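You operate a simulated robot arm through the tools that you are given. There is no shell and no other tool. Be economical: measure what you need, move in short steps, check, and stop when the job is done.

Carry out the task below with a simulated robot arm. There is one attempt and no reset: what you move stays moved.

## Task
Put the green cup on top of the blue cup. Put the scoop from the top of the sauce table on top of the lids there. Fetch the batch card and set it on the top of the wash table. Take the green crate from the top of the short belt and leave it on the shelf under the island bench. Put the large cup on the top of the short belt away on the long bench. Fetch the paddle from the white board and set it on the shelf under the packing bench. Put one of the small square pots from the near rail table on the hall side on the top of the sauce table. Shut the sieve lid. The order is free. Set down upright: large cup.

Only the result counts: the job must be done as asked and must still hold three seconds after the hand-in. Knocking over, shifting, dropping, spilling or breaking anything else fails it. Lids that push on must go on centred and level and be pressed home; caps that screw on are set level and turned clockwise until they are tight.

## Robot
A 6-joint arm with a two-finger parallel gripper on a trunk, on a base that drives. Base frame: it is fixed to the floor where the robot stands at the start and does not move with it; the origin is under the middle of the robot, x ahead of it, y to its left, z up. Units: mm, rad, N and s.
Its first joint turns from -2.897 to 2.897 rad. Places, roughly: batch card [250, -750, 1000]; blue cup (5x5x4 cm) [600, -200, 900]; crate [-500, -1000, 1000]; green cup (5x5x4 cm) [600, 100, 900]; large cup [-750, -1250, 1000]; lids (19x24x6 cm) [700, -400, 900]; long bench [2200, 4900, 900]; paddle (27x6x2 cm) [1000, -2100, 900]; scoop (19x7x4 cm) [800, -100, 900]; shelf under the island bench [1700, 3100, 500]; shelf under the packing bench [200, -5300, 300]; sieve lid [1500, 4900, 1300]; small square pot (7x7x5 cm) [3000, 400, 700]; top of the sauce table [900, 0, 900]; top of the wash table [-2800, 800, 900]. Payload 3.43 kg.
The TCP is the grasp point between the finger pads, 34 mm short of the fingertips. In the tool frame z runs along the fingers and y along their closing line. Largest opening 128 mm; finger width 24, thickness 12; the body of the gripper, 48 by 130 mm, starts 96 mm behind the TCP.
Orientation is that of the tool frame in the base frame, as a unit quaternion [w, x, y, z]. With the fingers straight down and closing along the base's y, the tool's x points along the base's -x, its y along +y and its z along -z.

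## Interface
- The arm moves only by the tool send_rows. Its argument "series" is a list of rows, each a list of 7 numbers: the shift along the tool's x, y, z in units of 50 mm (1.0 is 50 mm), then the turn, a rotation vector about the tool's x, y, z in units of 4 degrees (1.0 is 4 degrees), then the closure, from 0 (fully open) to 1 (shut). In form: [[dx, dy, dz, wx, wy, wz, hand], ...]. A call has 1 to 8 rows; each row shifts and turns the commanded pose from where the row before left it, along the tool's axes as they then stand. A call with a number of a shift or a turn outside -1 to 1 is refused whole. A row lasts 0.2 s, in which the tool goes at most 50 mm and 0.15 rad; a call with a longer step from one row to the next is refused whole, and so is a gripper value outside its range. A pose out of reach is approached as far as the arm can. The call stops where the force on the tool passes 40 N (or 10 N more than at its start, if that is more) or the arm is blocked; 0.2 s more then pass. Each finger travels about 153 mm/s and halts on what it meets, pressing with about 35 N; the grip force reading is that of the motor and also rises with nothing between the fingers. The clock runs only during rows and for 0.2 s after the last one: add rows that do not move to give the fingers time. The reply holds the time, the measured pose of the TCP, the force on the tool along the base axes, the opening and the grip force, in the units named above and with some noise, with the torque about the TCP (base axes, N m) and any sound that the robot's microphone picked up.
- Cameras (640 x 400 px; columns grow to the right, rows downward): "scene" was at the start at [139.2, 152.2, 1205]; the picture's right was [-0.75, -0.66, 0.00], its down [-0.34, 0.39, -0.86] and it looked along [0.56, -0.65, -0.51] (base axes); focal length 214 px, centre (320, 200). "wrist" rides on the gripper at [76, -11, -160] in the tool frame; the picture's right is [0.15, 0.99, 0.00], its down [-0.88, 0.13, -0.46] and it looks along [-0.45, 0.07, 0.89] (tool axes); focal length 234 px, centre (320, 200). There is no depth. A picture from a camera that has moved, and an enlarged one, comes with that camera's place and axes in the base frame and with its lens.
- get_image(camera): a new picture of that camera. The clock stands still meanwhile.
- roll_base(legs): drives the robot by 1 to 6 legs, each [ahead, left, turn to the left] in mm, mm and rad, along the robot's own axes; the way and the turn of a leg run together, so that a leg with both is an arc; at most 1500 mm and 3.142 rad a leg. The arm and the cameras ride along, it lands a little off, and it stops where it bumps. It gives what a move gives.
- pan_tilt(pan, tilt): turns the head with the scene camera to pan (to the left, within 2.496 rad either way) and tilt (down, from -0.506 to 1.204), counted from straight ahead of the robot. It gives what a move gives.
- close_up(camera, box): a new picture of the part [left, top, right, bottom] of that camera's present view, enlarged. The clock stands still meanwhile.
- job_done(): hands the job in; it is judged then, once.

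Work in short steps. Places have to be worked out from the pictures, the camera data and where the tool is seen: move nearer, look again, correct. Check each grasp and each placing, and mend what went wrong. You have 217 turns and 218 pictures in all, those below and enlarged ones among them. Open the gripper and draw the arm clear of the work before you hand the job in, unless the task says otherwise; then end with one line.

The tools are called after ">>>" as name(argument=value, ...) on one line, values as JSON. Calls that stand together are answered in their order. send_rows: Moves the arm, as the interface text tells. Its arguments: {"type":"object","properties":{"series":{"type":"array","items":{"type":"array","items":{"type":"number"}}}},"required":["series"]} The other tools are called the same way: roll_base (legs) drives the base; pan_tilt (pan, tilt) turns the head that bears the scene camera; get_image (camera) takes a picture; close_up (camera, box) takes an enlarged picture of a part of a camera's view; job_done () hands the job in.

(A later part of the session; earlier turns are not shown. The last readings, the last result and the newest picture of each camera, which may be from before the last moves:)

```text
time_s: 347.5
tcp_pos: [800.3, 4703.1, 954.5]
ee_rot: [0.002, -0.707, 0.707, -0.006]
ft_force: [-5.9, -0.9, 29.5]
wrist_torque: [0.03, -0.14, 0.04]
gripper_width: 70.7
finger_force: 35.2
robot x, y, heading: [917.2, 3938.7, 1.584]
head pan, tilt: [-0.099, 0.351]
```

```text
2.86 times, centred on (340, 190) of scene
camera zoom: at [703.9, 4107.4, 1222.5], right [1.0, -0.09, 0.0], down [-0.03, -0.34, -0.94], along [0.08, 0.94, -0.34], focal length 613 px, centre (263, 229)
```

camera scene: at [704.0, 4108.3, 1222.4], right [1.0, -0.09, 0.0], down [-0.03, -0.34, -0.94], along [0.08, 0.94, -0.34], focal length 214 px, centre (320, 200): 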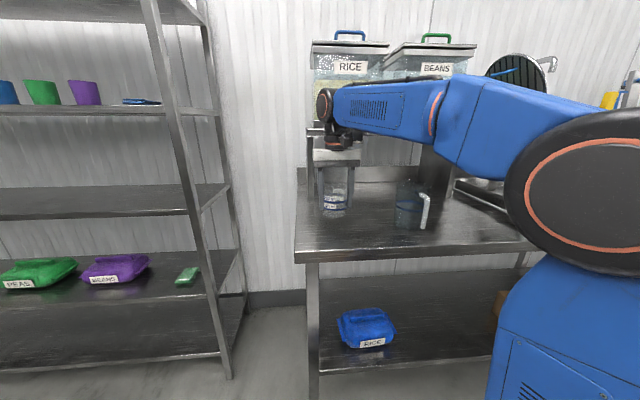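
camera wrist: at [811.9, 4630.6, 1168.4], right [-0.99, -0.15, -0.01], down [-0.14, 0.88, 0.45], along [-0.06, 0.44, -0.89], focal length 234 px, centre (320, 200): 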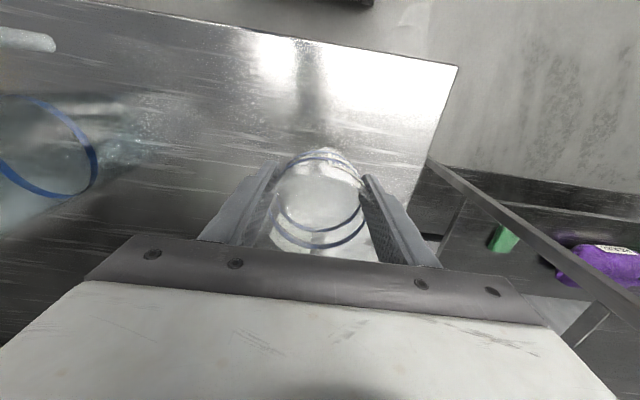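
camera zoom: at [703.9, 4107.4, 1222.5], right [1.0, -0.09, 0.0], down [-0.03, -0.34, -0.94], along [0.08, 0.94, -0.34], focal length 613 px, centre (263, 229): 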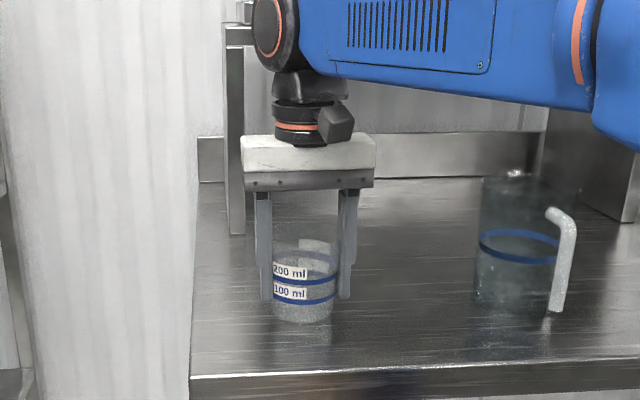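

Contact made. Easing and opening the fingers slowly.

>>> send_rows(series=[[0, 0, -0.01, 0, 0, 0, 0.44], [0, 0, 0, 0, 0, 0, 0.42], [0, 0, 0, 0, 0, 0, 0.4], [0, 0, 0, 0, 0, 0, 0.36], [0, 0, 0, 0, 0, 0, 0.3], [0, 0, 0, 0, 0, 0, 0.2], [0, 0, 0, 0, 0, 0, 0.15]])

>>> close_up(camera="scene", box=[280, 120, 400, 260])

>>> get_image(camera="wrist")

```text
time_s: 349.1
tcp_pos: [799.8, 4704.3, 953.9]
ee_rot: [0.0, -0.707, 0.707, -0.007]
ft_force: [-0.4, -1.0, -0.4]
wrist_torque: [-0.01, -0.02, 0.0]
gripper_width: 108.9
finger_force: 0.1
robot x, y, heading: [918.0, 3936.4, 1.585]
head pan, tilt: [-0.099, 0.351]
```

```text
2.86 times, centred on (340, 190) of scene
camera zoom: at [704.1, 4108.3, 1222.4], right [1.0, -0.09, 0.0], down [-0.03, -0.34, -0.94], along [0.08, 0.94, -0.34], focal length 613 px, centre (263, 229)
```

zoom: 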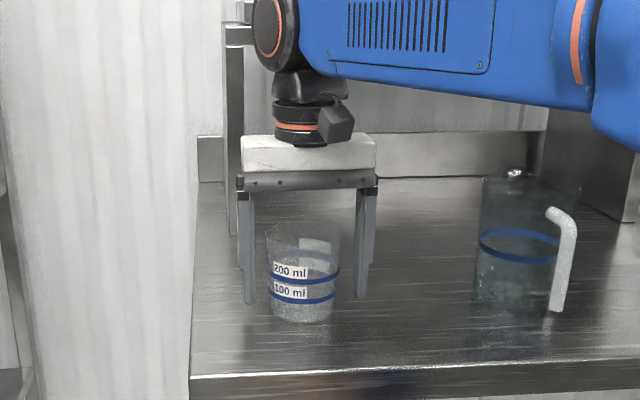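

```text
80 pictures are left
camera wrist: at [811.3, 4629.9, 1114.1], right [-0.99, -0.15, -0.01], down [-0.14, 0.88, 0.45], along [-0.06, 0.44, -0.9], focal length 234 px, centre (320, 200)
```

wrist: 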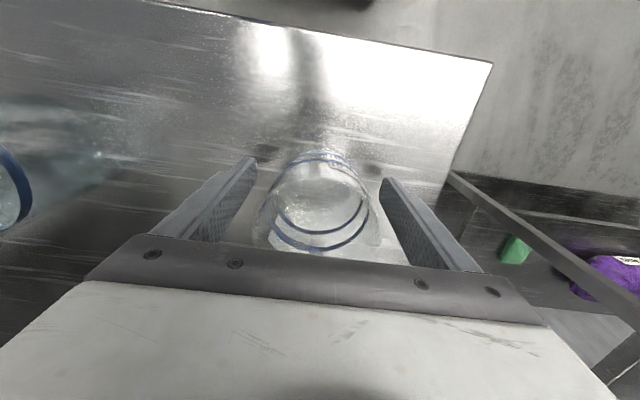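

Cup stands upright on the long bench. Lifting off, retracting, and moving over to the sieve.

>>> send_rows(series=[[0, 0, -0.6, 0, 0, 0, 0.1], [0, 0, -0.8, 0, 0, 0, 0.1], [0, 0, -0.8, 0, 0, 0, 0.1], [0, 0, -0.8, 0, 0, 0, 0.1], [0.9, 0, 0, 0, 0, 0, 0.1], [0.9, 0, 0, 0, 0, 0, 0.1], [0.9, 0, 0, 0, 0, 0, 0.1], [0.9, 0, 0, 0, 0, 0, 0.1]])

>>> roll_base(legs=[[0, -450, 0]])

>>> pan_tilt(pan=-0.1, tilt=0.2)

>>> get_image(camera="scene")

```text
time_s: 350.9
tcp_pos: [798.1, 4524.4, 1103.9]
ee_rot: [0.0, 0.707, -0.707, 0.008]
ft_force: [-1.0, 0.8, -0.7]
wrist_torque: [-0.07, -0.04, -0.02]
gripper_width: 115.3
finger_force: 0.0
robot x, y, heading: [915.7, 3940.7, 1.585]
head pan, tilt: [-0.099, 0.351]
```

```text
time_s: 353.6
tcp_pos: [1251.9, 4530.6, 1105.2]
ee_rot: [0.0, -0.706, 0.708, -0.007]
ft_force: [-0.1, 0.3, 0.0]
wrist_torque: [-0.01, 0.0, 0.04]
gripper_width: 115.1
finger_force: 0.1
robot x, y, heading: [1370.2, 3946.3, 1.583]
head pan, tilt: [-0.099, 0.351]
```

```text
time_s: 354.3
tcp_pos: [1251.7, 4530.6, 1104.8]
ee_rot: [0.001, -0.707, 0.707, -0.007]
ft_force: [-0.4, 0.0, 0.4]
wrist_torque: [-0.03, -0.02, 0.0]
gripper_width: 115.0
finger_force: 0.2
robot x, y, heading: [1368.0, 3948.1, 1.587]
head pan, tilt: [-0.099, 0.201]
```

```text
79 pictures are left
camera scene: at [1156.5, 4114.8, 1236.4], right [1.0, -0.09, 0.0], down [-0.02, -0.2, -0.98], along [0.08, 0.98, -0.2], focal length 214 px, centre (320, 200)
```

scene: 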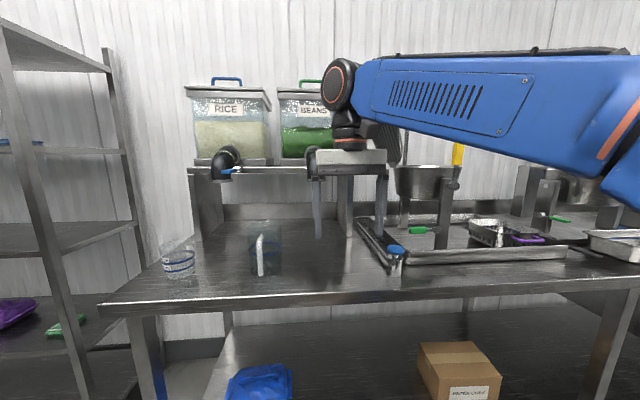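

The gripper hides the sieve; moving the arm left out of the way to see it.

>>> send_rows(series=[[0, 0.9, 0, 0, 0, 0, 0.1], [0, 0.9, 0, 0, 0, 0, 0.1], [0, 0.9, 0, 0, 0, 0, 0.1], [0, 0.9, 0, 0, 0, 0, 0.1], [0, 0.9, 0, 0, 0, 0, 0.1], [0, 0, 0, 0, 0, 0, 0.1]])

>>> pan_tilt(pan=-0.5, tilt=0.1)

>>> get_image(camera="scene")

```text
time_s: 355.7
tcp_pos: [1026.1, 4531.9, 1103.5]
ee_rot: [0.001, -0.707, 0.707, -0.007]
ft_force: [-1.0, 0.3, 0.1]
wrist_torque: [0.01, 0.06, -0.02]
gripper_width: 115.2
finger_force: 0.1
robot x, y, heading: [1370.2, 3939.4, 1.585]
head pan, tilt: [-0.099, 0.201]
```

```text
time_s: 356.6
tcp_pos: [1026.2, 4531.1, 1103.4]
ee_rot: [0.0, -0.707, 0.707, -0.007]
ft_force: [-0.5, -0.3, 0.2]
wrist_torque: [0.01, -0.03, -0.02]
gripper_width: 115.2
finger_force: 0.1
robot x, y, heading: [1369.5, 3944.2, 1.582]
head pan, tilt: [-0.499, 0.099]
```

```text
78 pictures are left
camera scene: at [1191.3, 4103.5, 1245.8], right [0.89, -0.47, 0.0], down [-0.05, -0.09, -0.99], along [0.46, 0.88, -0.1], focal length 214 px, centre (320, 200)
```

scene: 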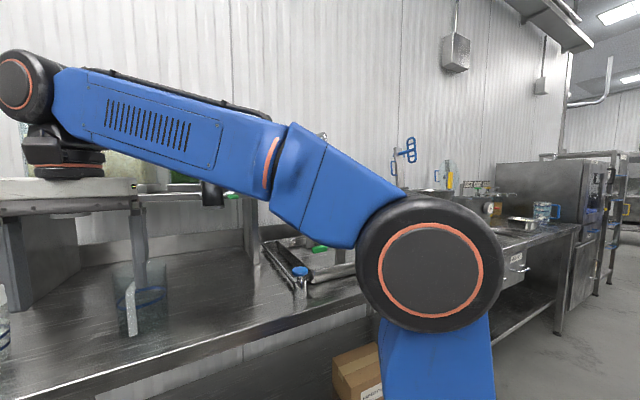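

The arm blocks the view; driving right past the sieve and swinging the arm to the right side.

>>> roll_base(legs=[[-60, -520, 0]])

>>> send_rows(series=[[0, -0.95, 0, 0, 0, 0, 0.1], [0, -0.95, 0, 0, 0, 0, 0.1], [0, -0.95, 0, 0, 0, 0, 0.1], [0, -0.95, 0, 0, 0, 0, 0.1], [0, -0.95, 0, 0, 0, 0, 0.1], [0, -0.95, 0, 0, 0, 0, 0.1], [0, -0.95, 0, 0, 0, 0, 0.1], [0, -0.95, 0, 0, 0, 0, 0.1]])

>>> pan_tilt(pan=0.15, tilt=0.1)

>>> get_image(camera="scene")

```text
time_s: 359.7
tcp_pos: [1546.3, 4478.5, 1103.7]
ee_rot: [0.0, 0.708, -0.706, 0.007]
ft_force: [-0.4, 0.2, -0.2]
wrist_torque: [-0.02, 0.01, 0.01]
gripper_width: 115.0
finger_force: 0.0
robot x, y, heading: [1893.7, 3896.2, 1.584]
head pan, tilt: [-0.499, 0.099]
```

```text
time_s: 361.5
tcp_pos: [1926.0, 4481.1, 1108.0]
ee_rot: [-0.001, 0.708, -0.706, 0.006]
ft_force: [0.0, 0.3, -0.6]
wrist_torque: [0.0, 0.0, -0.02]
gripper_width: 115.2
finger_force: 0.0
robot x, y, heading: [1890.4, 3897.1, 1.585]
head pan, tilt: [-0.499, 0.099]
```

```text
time_s: 362.5
tcp_pos: [1925.1, 4479.0, 1107.3]
ee_rot: [-0.001, 0.709, -0.706, 0.007]
ft_force: [0.2, 0.0, 0.0]
wrist_torque: [-0.02, 0.0, -0.05]
gripper_width: 115.5
finger_force: 0.1
robot x, y, heading: [1888.3, 3890.4, 1.583]
head pan, tilt: [0.15, 0.099]
```

```text
77 pictures are left
camera scene: at [1654.5, 4060.4, 1245.8], right [0.99, 0.17, 0.0], down [0.02, -0.1, -0.99], along [-0.17, 0.98, -0.1], focal length 214 px, centre (320, 200)
```

scene: 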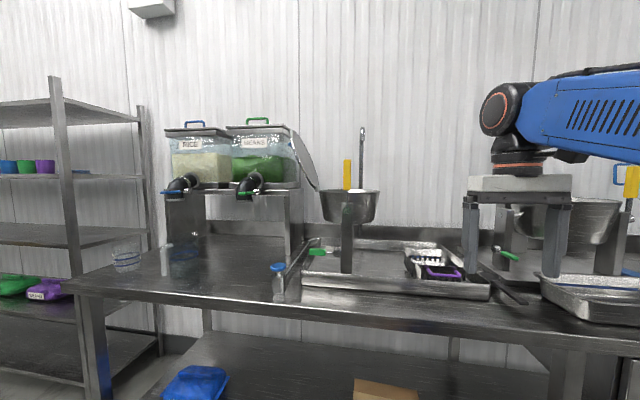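

Now the sieve (bowl on a post, lid hinged open on its left) is visible. Zooming in.

>>> close_up(camera="scene", box=[270, 110, 430, 290])

```text
2.22 times, centred on (350, 200) of scene
camera zoom: at [1654.5, 4060.4, 1245.8], right [0.99, 0.17, 0.0], down [0.02, -0.1, -0.99], along [-0.17, 0.98, -0.1], focal length 477 px, centre (253, 200)
```

zoom: 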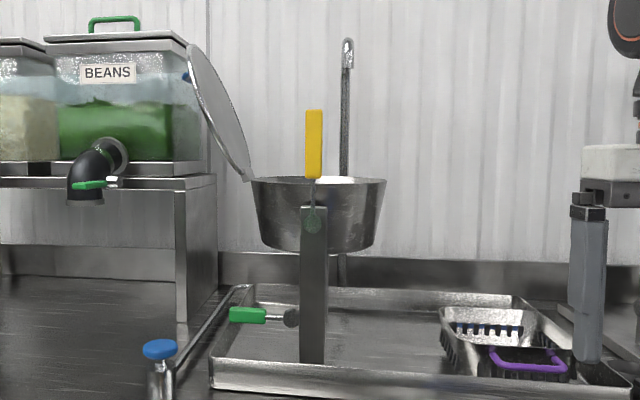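

Bowl rim centre ≈(1624,4917,1196), hinge at left rim x≈1500, lid leaning up-left ~25° past vertical. I'll turn the tool horizontal (fingers pointing +y) to straddle the lid's front edge and swing it over. Rotating the tool in free space.

>>> send_rows(series=[[0, 0, 0, 0, -1, 0, 0.3], [0, 0, 0, 0, -1, 0, 0.3], [0, 0, 0, 0, -1, 0, 0.3], [0, 0, 0, 0, -1, 0, 0.3], [0, 0, 0, 0, -1, 0, 0.5], [0, 0, 0, 0, -1, 0, 0.6], [0, 0, 0, 0, -1, 0, 0.6], [0, 0, 0, 0, -1, 0, 0.6]])

>>> send_rows(series=[[0, 0, 0, 0, -1, 0, 0.6], [0, 0, 0, 0, -1, 0, 0.6], [0, 0, 0, 0, -1, 0, 0.6], [0, 0, 0, 0, -1, 0, 0.6], [0, 0, 0, 0, -1, 0, 0.6], [0, 0, 0, 0, -1, 0, 0.6], [0, 0, 0, 0, -1, 0, 0.6], [0, 0, 0, 0, -1, 0, 0.6]])

>>> send_rows(series=[[0, 0, 0, 0, -1, 0, 0.6], [0, 0, 0, 0, -1, 0, 0.6], [0, 0, 0, 0, -1, 0, 0.6], [0, 0, 0, 0, -1, 0, 0.6], [0, 0, 0, 0, -1, 0, 0.6], [0, 0, 0, 0, -1, 0, 0.6], [0, 0, 0, 0, -0.5, 0, 0.6], [0, 0, 0, 0, 0, 0, 0.6]])

>>> get_image(camera="scene")

```text
time_s: 364.3
tcp_pos: [1926.2, 4481.2, 1107.5]
ee_rot: [-0.195, 0.683, -0.678, -0.188]
ft_force: [0.3, -0.2, -1.0]
wrist_torque: [-0.01, 0.0, -0.01]
gripper_width: 51.4
finger_force: 0.2
robot x, y, heading: [1889.6, 3890.6, 1.59]
head pan, tilt: [0.15, 0.099]
```

```text
time_s: 366.1
tcp_pos: [1926.5, 4480.5, 1107.7]
ee_rot: [-0.375, 0.604, -0.599, -0.369]
ft_force: [-0.9, 0.7, -0.5]
wrist_torque: [-0.04, 0.02, 0.02]
gripper_width: 51.3
finger_force: 0.0
robot x, y, heading: [1894.8, 3893.9, 1.587]
head pan, tilt: [0.15, 0.099]
```

```text
time_s: 367.9
tcp_pos: [1925.8, 4479.7, 1105.9]
ee_rot: [-0.5, 0.506, -0.499, -0.495]
ft_force: [-0.5, -0.5, 0.3]
wrist_torque: [0.01, 0.01, 0.03]
gripper_width: 50.8
finger_force: 0.1
robot x, y, heading: [1888.1, 3892.7, 1.59]
head pan, tilt: [0.15, 0.099]
```

```text
75 pictures are left
camera scene: at [1654.4, 4060.4, 1245.8], right [0.99, 0.17, 0.0], down [0.02, -0.1, -1.0], along [-0.17, 0.98, -0.1], focal length 214 px, centre (320, 200)
```

scene: 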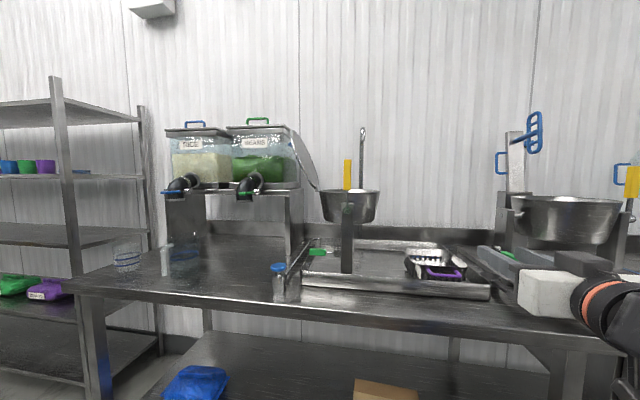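

Tool horizontal. Driving left to x≈1505, raising to the lid's mid-height and rolling −25° to match the lid's lean.

>>> roll_base(legs=[[0, 385, 0]])

>>> send_rows(series=[[-0.82, 0.376, 0, 0, 0, 0, 0.6], [-0.82, 0.376, 0, 0, 0, 0, 0.6], [-0.82, 0.376, 0, 0, 0, 0, 0.6], [-0.82, 0.376, 0, 0, 0, 0, 0.6], [-0.82, 0.376, 0, 0, 0, 0, 0.6], [0, 0, 0, 0, 0, -1, 0.6], [0, 0, 0, 0, 0, -1, 0.6], [0, 0, 0, 0, 0, -1, 0.6]])

>>> send_rows(series=[[0, 0, 0, 0, 0, -1, 0.6], [0, 0, 0, 0, 0, -1, 0.6], [0, 0, 0, 0, 0, -1, 0.6], [0, 0, 0, 0, 0, -0.25, 0.6], [0, 0, 0.8, 0, 0, 0, 0.6], [0, 0, 0.8, 0, 0, 0, 0.6], [0, 0, 0, 0, 0, 0, 0.6]])

>>> get_image(camera="scene")

>>> get_image(camera="wrist")

```text
time_s: 370.3
tcp_pos: [1537.1, 4473.1, 1107.3]
ee_rot: [-0.499, 0.505, -0.499, -0.497]
ft_force: [0.0, -0.1, -0.2]
wrist_torque: [-0.01, 0.02, -0.02]
gripper_width: 51.2
finger_force: 0.1
robot x, y, heading: [1502.3, 3885.3, 1.587]
head pan, tilt: [0.15, 0.099]
```

```text
time_s: 372.1
tcp_pos: [1440.2, 4474.7, 1311.3]
ee_rot: [-0.548, 0.556, -0.442, -0.441]
ft_force: [-0.5, -0.7, -0.7]
wrist_torque: [-0.02, 0.03, 0.0]
gripper_width: 51.2
finger_force: 0.1
robot x, y, heading: [1503.5, 3885.3, 1.59]
head pan, tilt: [0.15, 0.099]
```

```text
time_s: 373.7
tcp_pos: [1442.2, 4555.4, 1310.8]
ee_rot: [-0.594, 0.603, -0.376, -0.377]
ft_force: [0.1, -0.5, -0.5]
wrist_torque: [0.03, 0.0, 0.04]
gripper_width: 51.4
finger_force: 0.0
robot x, y, heading: [1504.0, 3887.0, 1.592]
head pan, tilt: [0.15, 0.099]
```

```text
74 pictures are left
camera scene: at [1266.5, 4052.9, 1245.8], right [0.99, 0.17, 0.0], down [0.02, -0.1, -1.0], along [-0.17, 0.98, -0.1], focal length 214 px, centre (320, 200)
```

scene: 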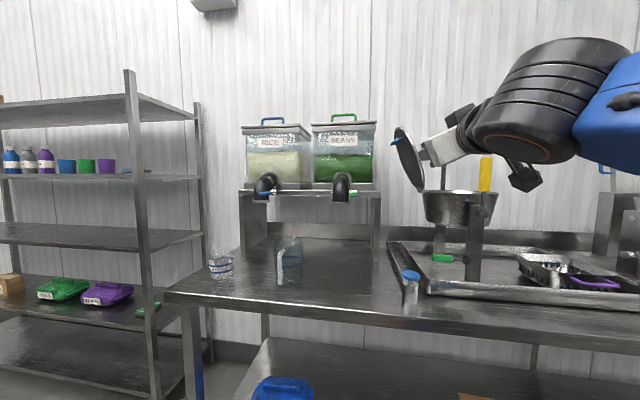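

```text
73 pictures are left
camera wrist: at [1486.2, 4395.2, 1249.5], right [-0.83, -0.01, -0.56], down [-0.5, -0.45, 0.74], along [-0.26, 0.89, 0.37], focal length 234 px, centre (320, 200)
```

wrist: 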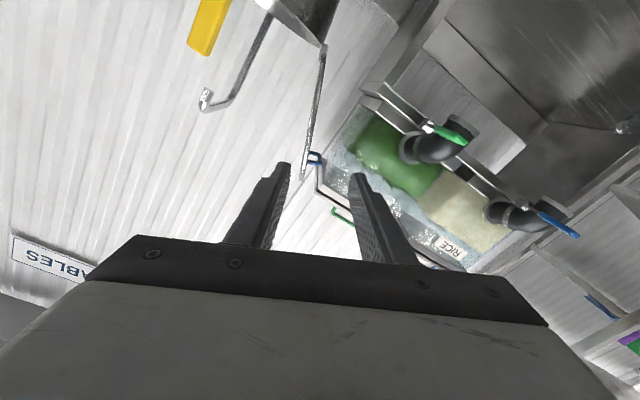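

The lid's edge lies right between the fingers' approach line. Shifting slightly and advancing 170 mm, then checking.

>>> send_rows(series=[[0, -0.2, 0.6, 0, 0, 0, 0.6], [0, 0, 0.7, 0, 0, 0, 0.6], [0, 0, 0.7, 0, 0, 0, 0.6], [0, 0, 0.7, 0, 0, 0, 0.6], [0, 0, 0.7, 0, 0, 0, 0.6], [0, 0, 0, 0, 0, 0, 0.6]])

>>> get_image(camera="wrist")

>>> close_up(camera="scene", box=[360, 80, 560, 240])

```text
time_s: 375.1
tcp_pos: [1449.9, 4724.8, 1314.1]
ee_rot: [-0.595, 0.602, -0.377, -0.376]
ft_force: [-0.1, -1.0, 0.0]
wrist_torque: [-0.02, -0.01, -0.03]
gripper_width: 51.2
finger_force: 0.1
robot x, y, heading: [1504.6, 3884.1, 1.589]
head pan, tilt: [0.15, 0.099]
```

```text
72 pictures are left
camera wrist: at [1494.6, 4564.2, 1251.5], right [-0.83, -0.01, -0.56], down [-0.5, -0.45, 0.74], along [-0.26, 0.89, 0.37], focal length 234 px, centre (320, 200)
```

wrist: 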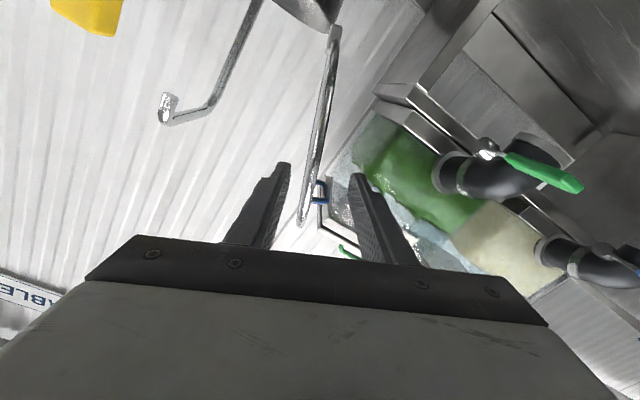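

```text
2.50 times, centred on (460, 160) of scene
camera zoom: at [1266.5, 4052.8, 1245.8], right [0.99, 0.17, 0.0], down [0.02, -0.1, -1.0], along [-0.17, 0.98, -0.1], focal length 536 px, centre (-30, 300)
```

zoom: 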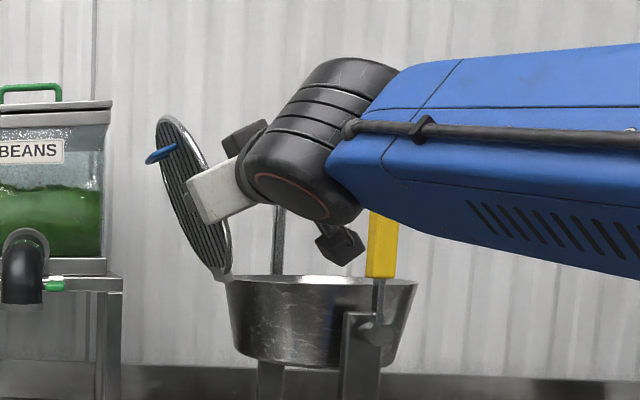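

The lid edge is between the fingers. Advancing 45 mm more, then swinging along the hinge arc (4° per step).

>>> send_rows(series=[[0, 0, 0.5, 0, 0, 0, 0.6], [0, 0, 0.4, 0, 0, 0, 0.6], [0.006, -0.175, 0, 0, 0, 1, 0.65], [0.006, -0.175, 0, 0, 0, 1, 0.65], [0.006, -0.175, 0, 0, 0, 1, 0.65], [0.006, -0.175, 0, 0, 0, 1, 0.65], [0.006, -0.175, 0, 0, 0, 1, 0.65], [0, 0, 0, 0, 0, 0, 0.65]])

>>> close_up(camera="scene", box=[360, 80, 560, 240])

>>> get_image(camera="wrist")

```text
time_s: 376.9
tcp_pos: [1491.3, 4769.9, 1323.8]
ee_rot: [-0.52, 0.527, -0.476, -0.474]
ft_force: [-0.4, -0.6, -0.3]
wrist_torque: [0.03, 0.02, -0.02]
gripper_width: 44.9
finger_force: 0.2
robot x, y, heading: [1503.0, 3885.4, 1.588]
head pan, tilt: [0.15, 0.099]
```

```text
2.50 times, centred on (460, 160) of scene
camera zoom: at [1266.4, 4052.9, 1245.8], right [0.99, 0.17, 0.0], down [0.02, -0.1, -0.99], along [-0.17, 0.98, -0.1], focal length 536 px, centre (-30, 300)
```

zoom: 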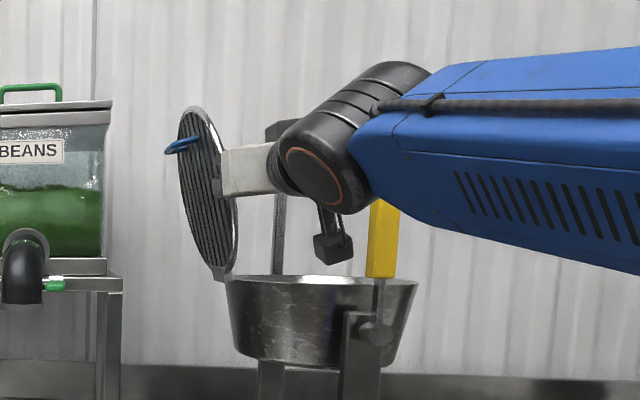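

```text
69 pictures are left
camera wrist: at [1511.6, 4609.5, 1251.0], right [-0.97, -0.01, -0.24], down [-0.21, -0.45, 0.87], along [-0.11, 0.89, 0.43], focal length 234 px, centre (320, 200)
```

wrist: 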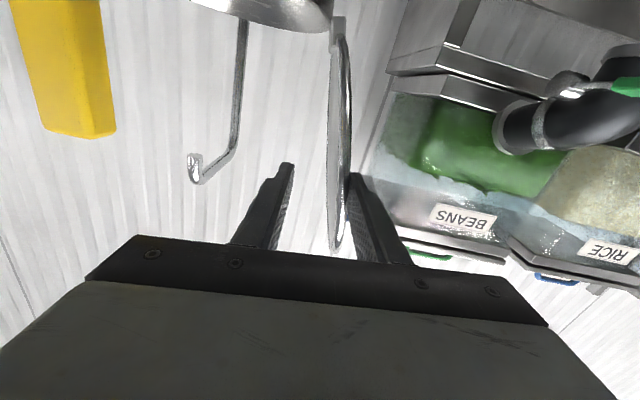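

The lid follows. Continuing the arc past vertical.

>>> send_rows(series=[[0.006, -0.175, 0, 0, 0, 1, 0.65], [0.006, -0.175, 0, 0, 0, 1, 0.65], [0.006, -0.175, 0, 0, 0, 1, 0.65], [0.006, -0.175, 0, 0, 0, 1, 0.65], [0.006, -0.175, 0, 0, 0, 1, 0.65], [0.006, -0.175, 0, 0, 0, 1, 0.65], [0.006, -0.175, 0, 0, 0, 1, 0.65], [0, 0, 0, 0, 0, 0, 0.65]])

>>> close_up(camera="scene", box=[360, 80, 560, 240])

>>> get_image(camera="wrist")

```text
time_s: 378.7
tcp_pos: [1552.2, 4769.2, 1316.2]
ee_rot: [0.39, -0.396, 0.59, 0.585]
ft_force: [1.9, 0.0, -0.2]
wrist_torque: [0.02, -0.01, -0.04]
gripper_width: 45.7
finger_force: 0.8
robot x, y, heading: [1503.0, 3884.3, 1.59]
head pan, tilt: [0.15, 0.099]
```

```text
2.50 times, centred on (460, 160) of scene
camera zoom: at [1266.5, 4052.9, 1245.8], right [0.99, 0.17, 0.0], down [0.02, -0.1, -0.99], along [-0.17, 0.98, -0.1], focal length 536 px, centre (-30, 300)
```

zoom: 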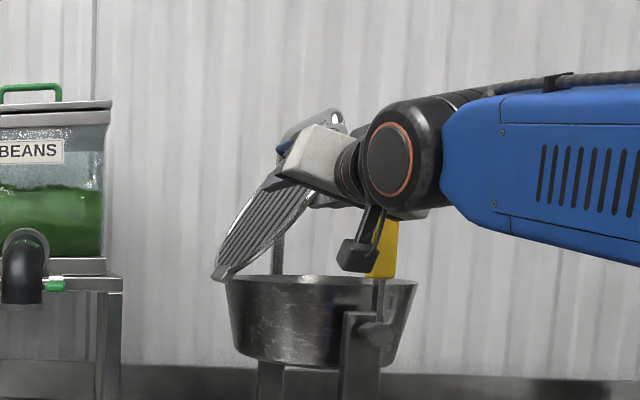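

```text
67 pictures are left
camera wrist: at [1535.1, 4609.5, 1242.6], right [-0.97, 0.0, 0.24], down [0.22, -0.45, 0.87], along [0.11, 0.89, 0.43], focal length 234 px, centre (320, 200)
```

wrist: 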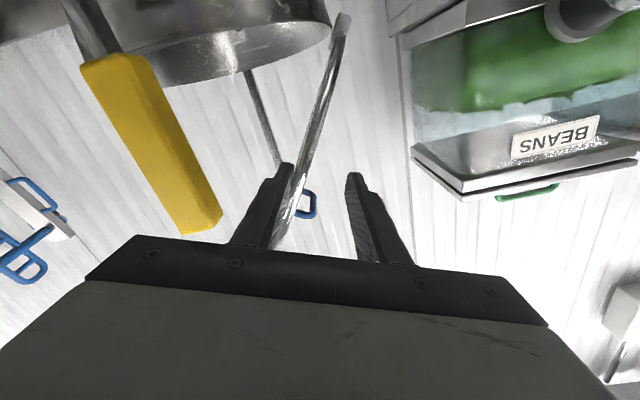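

The lid is past vertical and rests on the inner finger (~55°). Further travel would meet the yellow handle, so I withdraw the fingers and let the lid drop shut on its hinge.

>>> send_rows(series=[[0, 0, -0.5, 0, 0, 0, 0.65], [0, 0, -0.8, 0, 0, 0, 0.65], [0, 0, -0.9, 0, 0, 0, 0.65], [0, 0, -0.9, 0, 0, 0, 0.65], [0, 0, 0, 0, 0, 0, 0.65]])

>>> close_up(camera="scene", box=[360, 80, 560, 240])

```text
time_s: 379.9
tcp_pos: [1553.2, 4616.7, 1317.8]
ee_rot: [0.39, -0.397, 0.589, 0.586]
ft_force: [0.0, 0.0, -0.5]
wrist_torque: [0.01, 0.03, 0.0]
gripper_width: 44.9
finger_force: 0.1
robot x, y, heading: [1505.1, 3887.9, 1.591]
head pan, tilt: [0.15, 0.099]
```

```text
2.50 times, centred on (460, 160) of scene
camera zoom: at [1266.4, 4053.0, 1245.8], right [0.99, 0.17, 0.0], down [0.02, -0.1, -0.99], along [-0.17, 0.98, -0.1], focal length 536 px, centre (-30, 300)
```

zoom: 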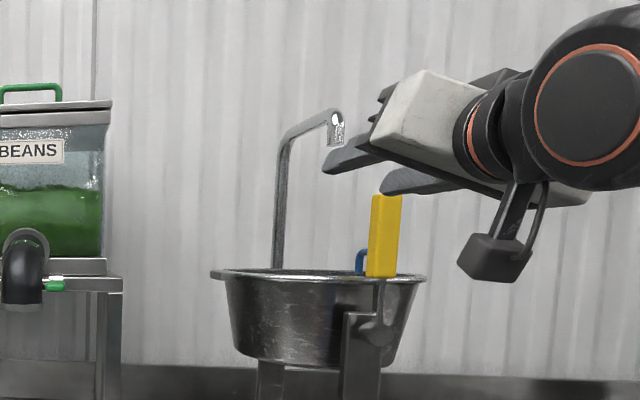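

The sieve lid is shut flat on its bowl. Retreating, levelling the roll, lowering, and pitching the tool back to vertical.

>>> send_rows(series=[[0, 0, -1, 0, 0, -1, 0.65], [0, 0, -1, 0, 0, -1, 0.65], [0, 0, -1, 0, 0, -1, 0.65], [0, 0, 0, 0, 0, -1, 0.65], [0, 0, 0, 0, 0, -1, 0.65], [0, 0, 0, 0, 0, -0.75, 0.65], [1, 0, 0, 0, 0, 0, 0.5], [1, 0, 0, 0, 0, 0, 0]])

>>> send_rows(series=[[1, 0, 0, 0, 0, 0, 0], [1, 0, 0, 0, 0, 0, 0], [0, 0, 0, 0, 1, 0, 0], [0, 0, 0, 0, 1, 0, 0], [0, 0, 0, 0, 1, 0, 0], [0, 0, 0, 0, 1, 0, 0], [0, 0, 0, 0, 1, 0, 0], [0, 0, 0, 0, 1, 0, 0]])

>>> send_rows(series=[[0, 0, 0, 0, 1, 0, 0], [0, 0, 0, 0, 1, 0, 0], [0, 0, 0, 0, 1, 0, 0], [0, 0, 0, 0, 1, 0, 0], [0, 0, 0, 0, 1, 0, 0], [0, 0, 0, 0, 1, 0, 0], [0, 0, 0, 0, 1, 0, 0], [0, 0, 0, 0, 1, 0, 0]])

>>> send_rows(series=[[0, 0, 0, 0, 1, 0, 0], [0, 0, 0, 0, 1, 0, 0], [0, 0, 0, 0, 1, 0, 0], [0, 0, 0, 0, 1, 0, 0], [0, 0, 0, 0, 1, 0, 0], [0, 0, 0, 0, 1, 0, 0], [0, 0, 0, 0, 1, 0, 0], [0, 0, 0, 0, 1, 0, 0]])

>>> roll_base(legs=[[0, 0, -1.585], [700, 0, 0]])

>>> pan_tilt(pan=-0.2, tilt=0.25)

>>> get_image(camera="scene")

```text
time_s: 381.7
tcp_pos: [1554.1, 4464.5, 1217.8]
ee_rot: [-0.499, 0.507, -0.498, -0.497]
ft_force: [0.6, 0.3, 0.0]
wrist_torque: [0.01, -0.03, -0.04]
gripper_width: 128.1
finger_force: 0.0
robot x, y, heading: [1502.7, 3885.0, 1.59]
head pan, tilt: [0.15, 0.099]
```

```text
time_s: 383.5
tcp_pos: [1555.0, 4462.7, 1118.9]
ee_rot: [-0.384, 0.598, -0.592, -0.38]
ft_force: [0.0, -0.1, -0.1]
wrist_torque: [0.01, 0.0, 0.03]
gripper_width: 127.9
finger_force: 0.1
robot x, y, heading: [1504.5, 3887.0, 1.594]
head pan, tilt: [0.15, 0.099]
```

```text
time_s: 385.3
tcp_pos: [1555.3, 4463.0, 1118.5]
ee_rot: [-0.207, 0.68, -0.674, -0.2]
ft_force: [0.4, -0.7, 0.1]
wrist_torque: [0.02, 0.01, 0.02]
gripper_width: 128.0
finger_force: 0.2
robot x, y, heading: [1504.8, 3887.2, 1.592]
head pan, tilt: [0.15, 0.099]
```

```text
time_s: 387.1
tcp_pos: [1555.6, 4463.1, 1118.6]
ee_rot: [-0.011, 0.709, -0.705, -0.005]
ft_force: [0.4, -0.1, 0.2]
wrist_torque: [0.0, 0.0, 0.02]
gripper_width: 127.8
finger_force: 0.1
robot x, y, heading: [1506.8, 3883.3, 1.591]
head pan, tilt: [0.15, 0.099]
```

```text
time_s: 394.8
tcp_pos: [2772.3, 3840.0, 1119.0]
ee_rot: [0.013, 0.0, 1.0, -0.005]
ft_force: [0.1, 0.4, -0.4]
wrist_torque: [-0.01, 0.02, 0.0]
gripper_width: 127.8
finger_force: 0.1
robot x, y, heading: [2196.6, 3897.8, 0.012]
head pan, tilt: [0.15, 0.099]
```

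```text
time_s: 395.6
tcp_pos: [2771.0, 3838.7, 1117.9]
ee_rot: [0.013, 0.0, 1.0, -0.005]
ft_force: [1.2, -0.2, 0.4]
wrist_torque: [0.0, 0.0, -0.01]
gripper_width: 128.0
finger_force: 0.1
robot x, y, heading: [2198.8, 3893.8, 0.013]
head pan, tilt: [-0.201, 0.25]
```

```text
65 pictures are left
camera scene: at [2364.8, 4099.0, 1231.9], right [-0.19, -0.98, 0.0], down [-0.24, 0.05, -0.97], along [0.95, -0.18, -0.25], focal length 214 px, centre (320, 200)
```

scene: 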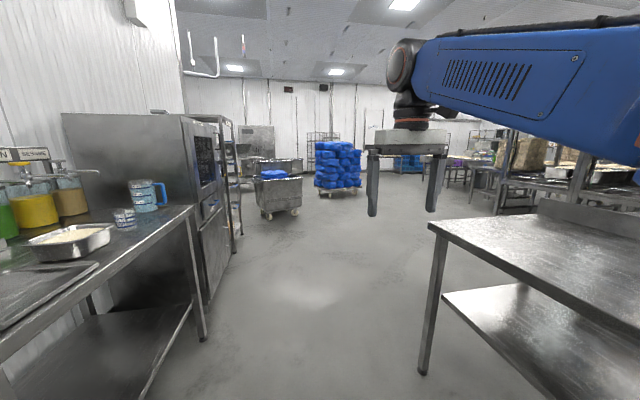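

Looking right to find the passage south toward the rail tables.

>>> roll_base(legs=[[1300, 0, -0.012]])

>>> pan_tilt(pan=-0.9, tilt=0.25)

>>> get_image(camera="scene")

>>> pan_tilt(pan=-1.9, tilt=0.25)

>>> get_image(camera="scene")

```text
time_s: 402.1
tcp_pos: [4071.0, 3846.7, 1118.1]
ee_rot: [0.013, 0.005, 1.0, -0.006]
ft_force: [0.0, 0.1, 0.7]
wrist_torque: [0.02, 0.01, -0.01]
gripper_width: 128.1
finger_force: 0.1
robot x, y, heading: [3490.3, 3907.4, 0.006]
head pan, tilt: [-0.201, 0.25]
```

```text
time_s: 403.2
tcp_pos: [4071.0, 3846.8, 1118.8]
ee_rot: [0.013, 0.004, 1.0, -0.005]
ft_force: [0.1, -0.2, 0.0]
wrist_torque: [0.02, 0.01, 0.02]
gripper_width: 128.2
finger_force: 0.1
robot x, y, heading: [3494.3, 3906.3, 0.005]
head pan, tilt: [-0.901, 0.25]
```

```text
64 pictures are left
camera scene: at [3632.2, 4054.7, 1231.9], right [-0.78, -0.63, 0.0], down [-0.15, 0.19, -0.97], along [0.61, -0.76, -0.25], focal length 214 px, centre (320, 200)
```

scene: 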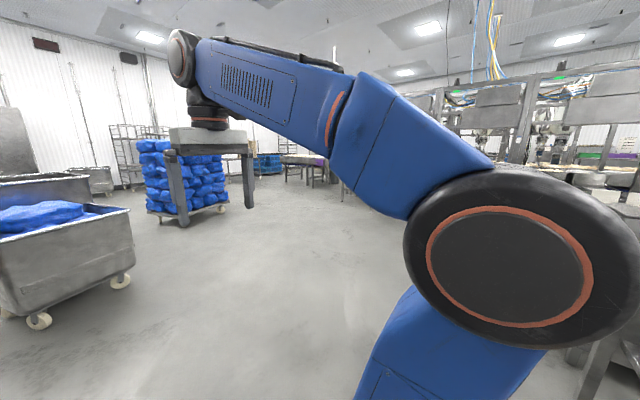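

```text
time_s: 404.5
tcp_pos: [4071.0, 3847.8, 1118.5]
ee_rot: [0.013, 0.004, 1.0, -0.005]
ft_force: [-0.7, 0.2, -0.3]
wrist_torque: [-0.01, -0.02, 0.0]
gripper_width: 128.1
finger_force: 0.0
robot x, y, heading: [3493.9, 3907.4, 0.005]
head pan, tilt: [-1.901, 0.25]
```

```text
63 pictures are left
camera scene: at [3544.0, 4039.0, 1231.9], right [-0.95, 0.32, 0.0], down [0.08, 0.23, -0.97], along [-0.31, -0.92, -0.25], focal length 214 px, centre (320, 200)
```

scene: 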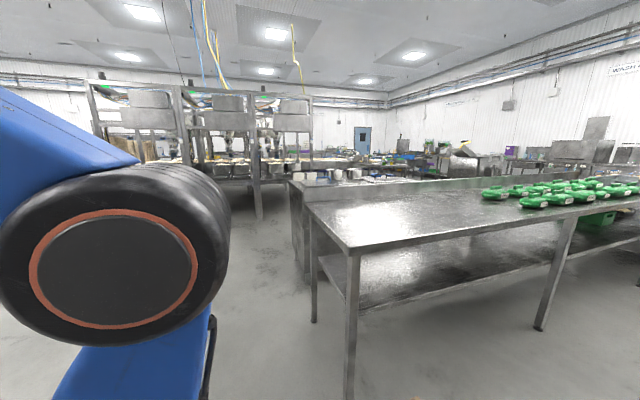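

Passage south beyond the bench end is open (and the green crate is visible on its shelf). Turning south and driving toward the rail tables.

>>> roll_base(legs=[[180, 0, 0], [0, 0, -1.576], [1400, 0, 0], [900, 0, 0]])

>>> pan_tilt(pan=-0.3, tilt=0.35)

>>> get_image(camera="scene")

```text
time_s: 420.8
tcp_pos: [3634.7, 1029.6, 1118.0]
ee_rot: [0.006, 0.709, 0.705, -0.013]
ft_force: [0.1, 1.0, -0.4]
wrist_torque: [0.0, 0.03, 0.0]
gripper_width: 127.8
finger_force: 0.1
robot x, y, heading: [3694.1, 1607.0, -1.566]
head pan, tilt: [-1.901, 0.25]
```

```text
time_s: 422.4
tcp_pos: [3635.0, 1029.3, 1118.6]
ee_rot: [0.005, 0.709, 0.705, -0.013]
ft_force: [0.2, 0.1, -1.0]
wrist_torque: [-0.01, -0.01, 0.03]
gripper_width: 128.0
finger_force: 0.1
robot x, y, heading: [3688.9, 1603.8, -1.557]
head pan, tilt: [-0.3, 0.351]
```

```text
62 pictures are left
camera scene: at [3886.2, 1438.4, 1222.4], right [-0.96, 0.29, 0.0], down [0.1, 0.33, -0.94], along [-0.27, -0.9, -0.34], focal length 214 px, centre (320, 200)
```

scene: 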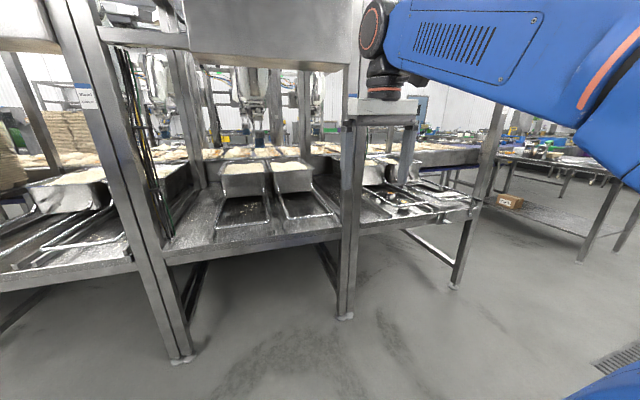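

The rail tables with racks are ahead. Moving right to stand in front of the near table (x≈3050).

>>> roll_base(legs=[[60, 620, 0]])

>>> get_image(camera="scene")

```text
time_s: 425.9
tcp_pos: [4262.1, 975.5, 1117.6]
ee_rot: [0.006, 0.708, 0.706, -0.012]
ft_force: [0.2, -0.6, 0.0]
wrist_torque: [-0.01, 0.01, -0.01]
gripper_width: 127.7
finger_force: 0.1
robot x, y, heading: [4316.8, 1550.0, -1.561]
head pan, tilt: [-0.3, 0.351]
```

```text
61 pictures are left
camera scene: at [4513.4, 1384.2, 1222.4], right [-0.96, 0.29, 0.0], down [0.1, 0.33, -0.94], along [-0.27, -0.9, -0.34], focal length 214 px, centre (320, 200)
```

scene: 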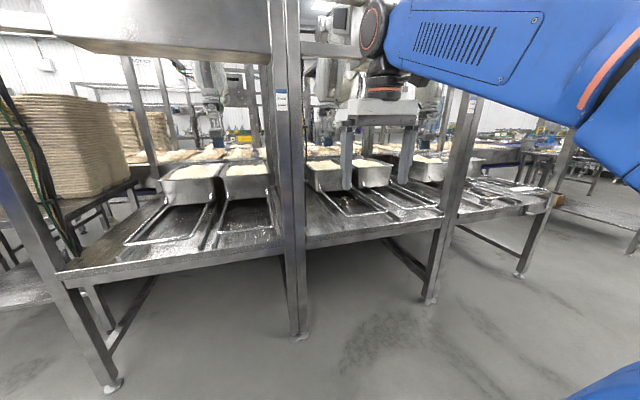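

I strafed the wrong way; going back right 1270 mm.

>>> roll_base(legs=[[0, -1250, -0.01]])

>>> get_image(camera="scene")

```text
time_s: 430.8
tcp_pos: [3275.2, 969.3, 1118.5]
ee_rot: [0.005, 0.741, 0.671, -0.014]
ft_force: [0.1, -0.5, 0.0]
wrist_torque: [-0.05, 0.01, -0.02]
gripper_width: 128.3
finger_force: 0.1
robot x, y, heading: [3391.3, 1534.9, -1.654]
head pan, tilt: [-0.3, 0.351]
stopped in leg 1: the robot was blocked; the commanded pose is now the measured one
```

```text
60 pictures are left
camera scene: at [3563.3, 1352.6, 1222.4], right [-0.93, 0.38, 0.0], down [0.13, 0.32, -0.94], along [-0.35, -0.87, -0.34], focal length 214 px, centre (320, 200)
```

scene: 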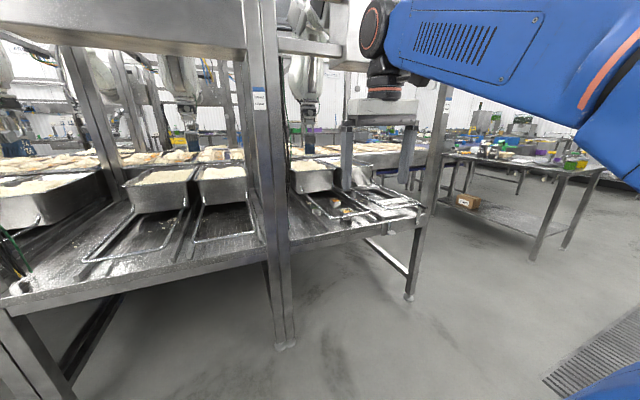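

Rear corner met the cabinet. Moving forward first, straightening, then right.

>>> roll_base(legs=[[230, 60, 0.083], [0, -380, 0]])

>>> pan_tilt(pan=-0.05, tilt=0.45)

>>> get_image(camera="scene")

>>> get_image(camera="wrist")

```text
time_s: 434.6
tcp_pos: [2987.9, 729.4, 1119.3]
ee_rot: [0.006, 0.713, 0.701, -0.013]
ft_force: [0.6, 0.6, -0.3]
wrist_torque: [0.0, -0.02, -0.01]
gripper_width: 128.1
finger_force: 0.1
robot x, y, heading: [3049.8, 1304.9, -1.572]
head pan, tilt: [-0.3, 0.351]
```

```text
time_s: 435.3
tcp_pos: [2988.4, 729.4, 1119.7]
ee_rot: [0.005, 0.713, 0.701, -0.013]
ft_force: [0.7, -0.3, 0.4]
wrist_torque: [-0.01, 0.03, 0.0]
gripper_width: 127.9
finger_force: 0.1
robot x, y, heading: [3053.5, 1305.6, -1.575]
head pan, tilt: [-0.051, 0.45]
```

```text
59 pictures are left
camera scene: at [3267.7, 1131.8, 1213.2], right [-1.0, 0.05, 0.0], down [0.02, 0.43, -0.9], along [-0.05, -0.9, -0.44], focal length 214 px, centre (320, 200)
```

scene: 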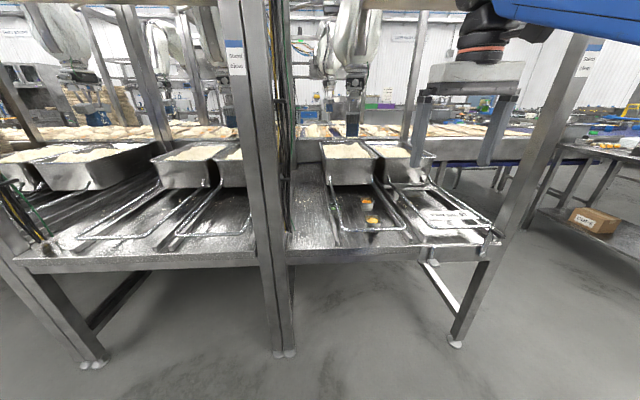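

```text
58 pictures are left
camera wrist: at [2981.1, 809.2, 1276.5], right [0.99, 0.13, -0.01], down [0.12, -0.87, 0.48], along [0.05, -0.47, -0.88], focal length 234 px, centre (320, 200)
```

wrist: 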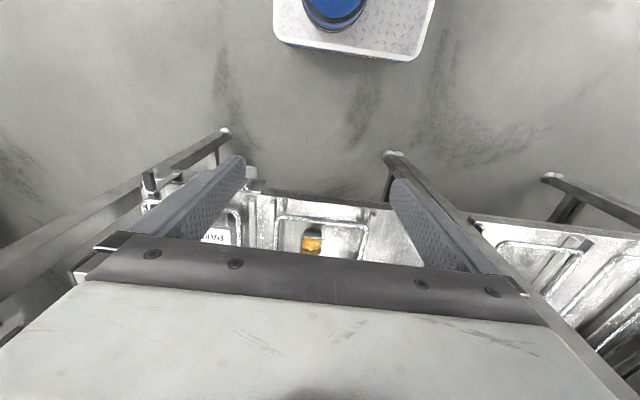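

Two small pots with orange content are on the rail table. Zooming in.

>>> close_up(camera="scene", box=[310, 140, 470, 250])

>>> close_up(camera="wrist", box=[230, 180, 400, 260])

```text
3.64 times, centred on (390, 195) of scene
camera zoom: at [3267.7, 1131.8, 1213.2], right [-1.0, 0.05, 0.0], down [0.02, 0.43, -0.9], along [-0.05, -0.9, -0.44], focal length 780 px, centre (66, 218)
```

zoom: 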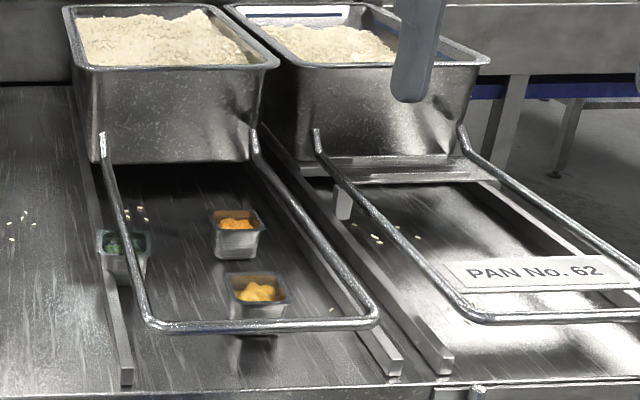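

```text
3.76 times, centred on (315, 220) of wrist
camera zoom: at [2981.1, 809.2, 1276.5], right [0.99, 0.13, -0.01], down [0.12, -0.87, 0.48], along [0.05, -0.47, -0.88], focal length 882 px, centre (339, 125)
```

zoom: 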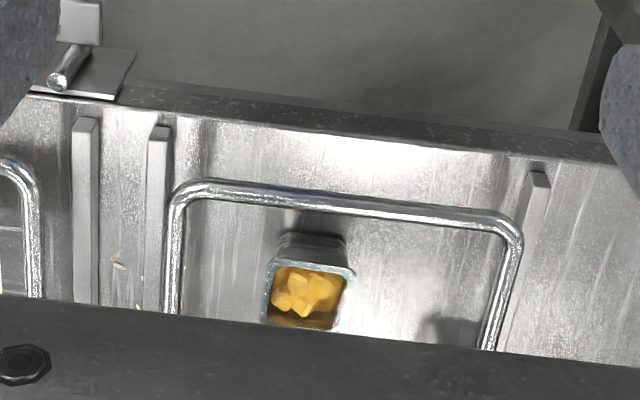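

Yellow pot: rim centre ≈(3005,373,747), ~65 mm wide, 50 mm tall, with contents — keep level. Driving 150 mm closer, correcting a small tool tilt, and moving over it.

>>> roll_base(legs=[[150, 0, 0]])

>>> send_rows(series=[[0, 0, 0, -0.16, 0.36, -0.24, 0], [0, 0.17, 0.8, 0, 0, 0, 0], [-0.4, 0.17, 0.8, 0, 0, 0, 0], [-0.5, 0, 0.8, 0, 0, 0, 0], [-0.5, 0, 0.8, 0, 0, 0, 0], [-0.5, 0, 0.8, 0, 0, 0, 0], [0, 0, 0, 0, 0, 0, 0]])

>>> get_image(camera="wrist")

>>> get_image(camera="scene")

```text
time_s: 436.7
tcp_pos: [2988.4, 578.0, 1118.6]
ee_rot: [0.005, 0.713, 0.701, -0.013]
ft_force: [0.4, 0.3, -0.4]
wrist_torque: [-0.01, 0.01, -0.01]
gripper_width: 128.2
finger_force: 0.2
robot x, y, heading: [3056.1, 1152.7, -1.579]
head pan, tilt: [-0.051, 0.45]
```

```text
time_s: 438.3
tcp_pos: [3005.1, 481.7, 919.9]
ee_rot: [0.002, 0.708, 0.706, 0.0]
ft_force: [-0.5, 0.1, -0.9]
wrist_torque: [-0.01, -0.01, 0.01]
gripper_width: 127.9
finger_force: 0.0
robot x, y, heading: [3053.6, 1155.1, -1.57]
head pan, tilt: [-0.051, 0.45]
```

```text
55 pictures are left
camera wrist: at [2994.7, 557.8, 1078.9], right [0.99, 0.15, 0.0], down [0.13, -0.88, 0.46], along [0.07, -0.45, -0.89], focal length 234 px, centre (320, 200)
```

wrist: 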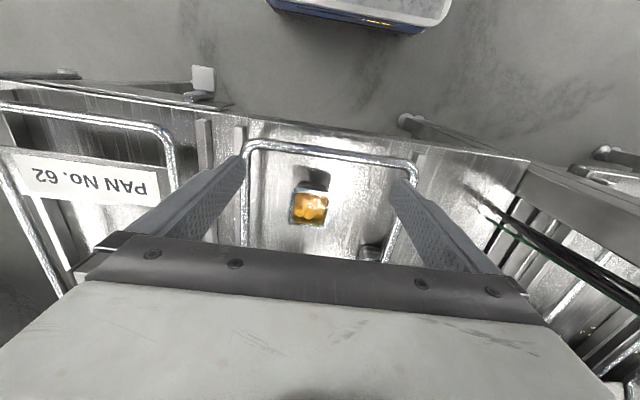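

```text
54 pictures are left
camera scene: at [3267.2, 980.5, 1213.2], right [-1.0, 0.05, 0.0], down [0.02, 0.43, -0.9], along [-0.05, -0.9, -0.44], focal length 214 px, centre (320, 200)
```

scene: 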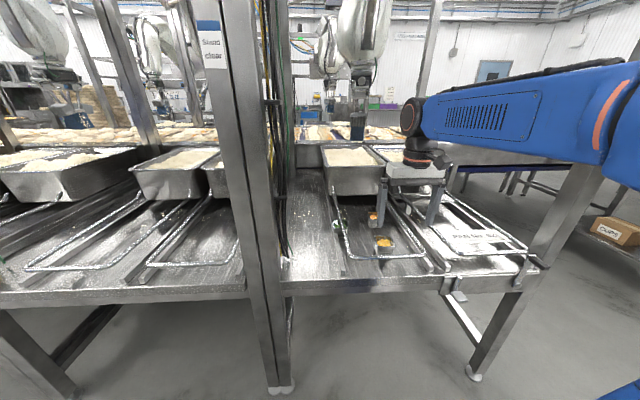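

Pot confirmed at (3005,375). Moving above it and down to z≈800.

>>> send_rows(series=[[-0.72, 0, 0.5, 0, 0, 0, 0.1], [-0.72, 0, 0.5, 0, 0, 0, 0.1], [-0.7, 0, 0.7, 0, 0, 0, 0.1], [0, 0, 0.7, 0, 0, 0, 0.1], [0, 0, 0, 0, 0, 0, 0.1]])

>>> get_image(camera="wrist")

>>> close_up(camera="scene", box=[320, 140, 460, 280])

```text
time_s: 439.5
tcp_pos: [3005.4, 375.1, 798.3]
ee_rot: [0.001, 0.707, 0.707, 0.0]
ft_force: [0.1, 0.8, -0.1]
wrist_torque: [0.0, 0.02, 0.01]
gripper_width: 115.2
finger_force: 0.2
robot x, y, heading: [3055.0, 1153.2, -1.574]
head pan, tilt: [-0.051, 0.45]
```

```text
53 pictures are left
camera wrist: at [2994.7, 451.0, 958.2], right [0.99, 0.15, 0.0], down [0.13, -0.88, 0.46], along [0.07, -0.45, -0.89], focal length 234 px, centre (320, 200)
```

wrist: 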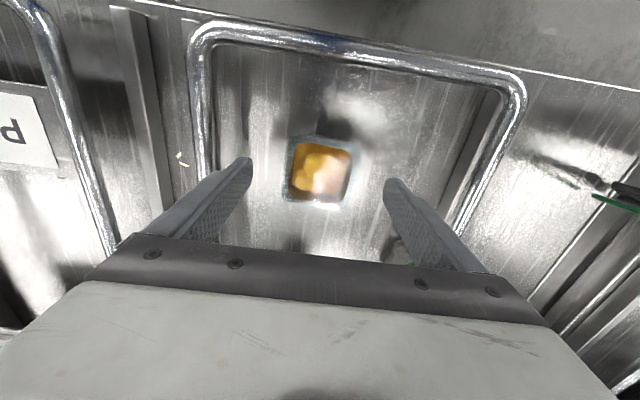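

```text
2.86 times, centred on (390, 210) of scene
camera zoom: at [3267.2, 980.4, 1213.2], right [-1.0, 0.05, 0.0], down [0.02, 0.43, -0.9], along [-0.05, -0.9, -0.44], focal length 613 px, centre (120, 171)
```

zoom: 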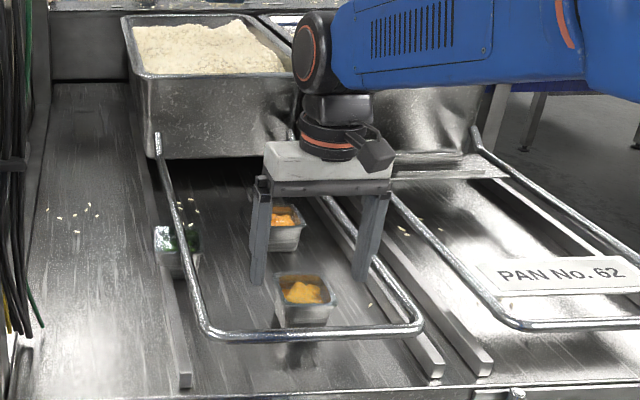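

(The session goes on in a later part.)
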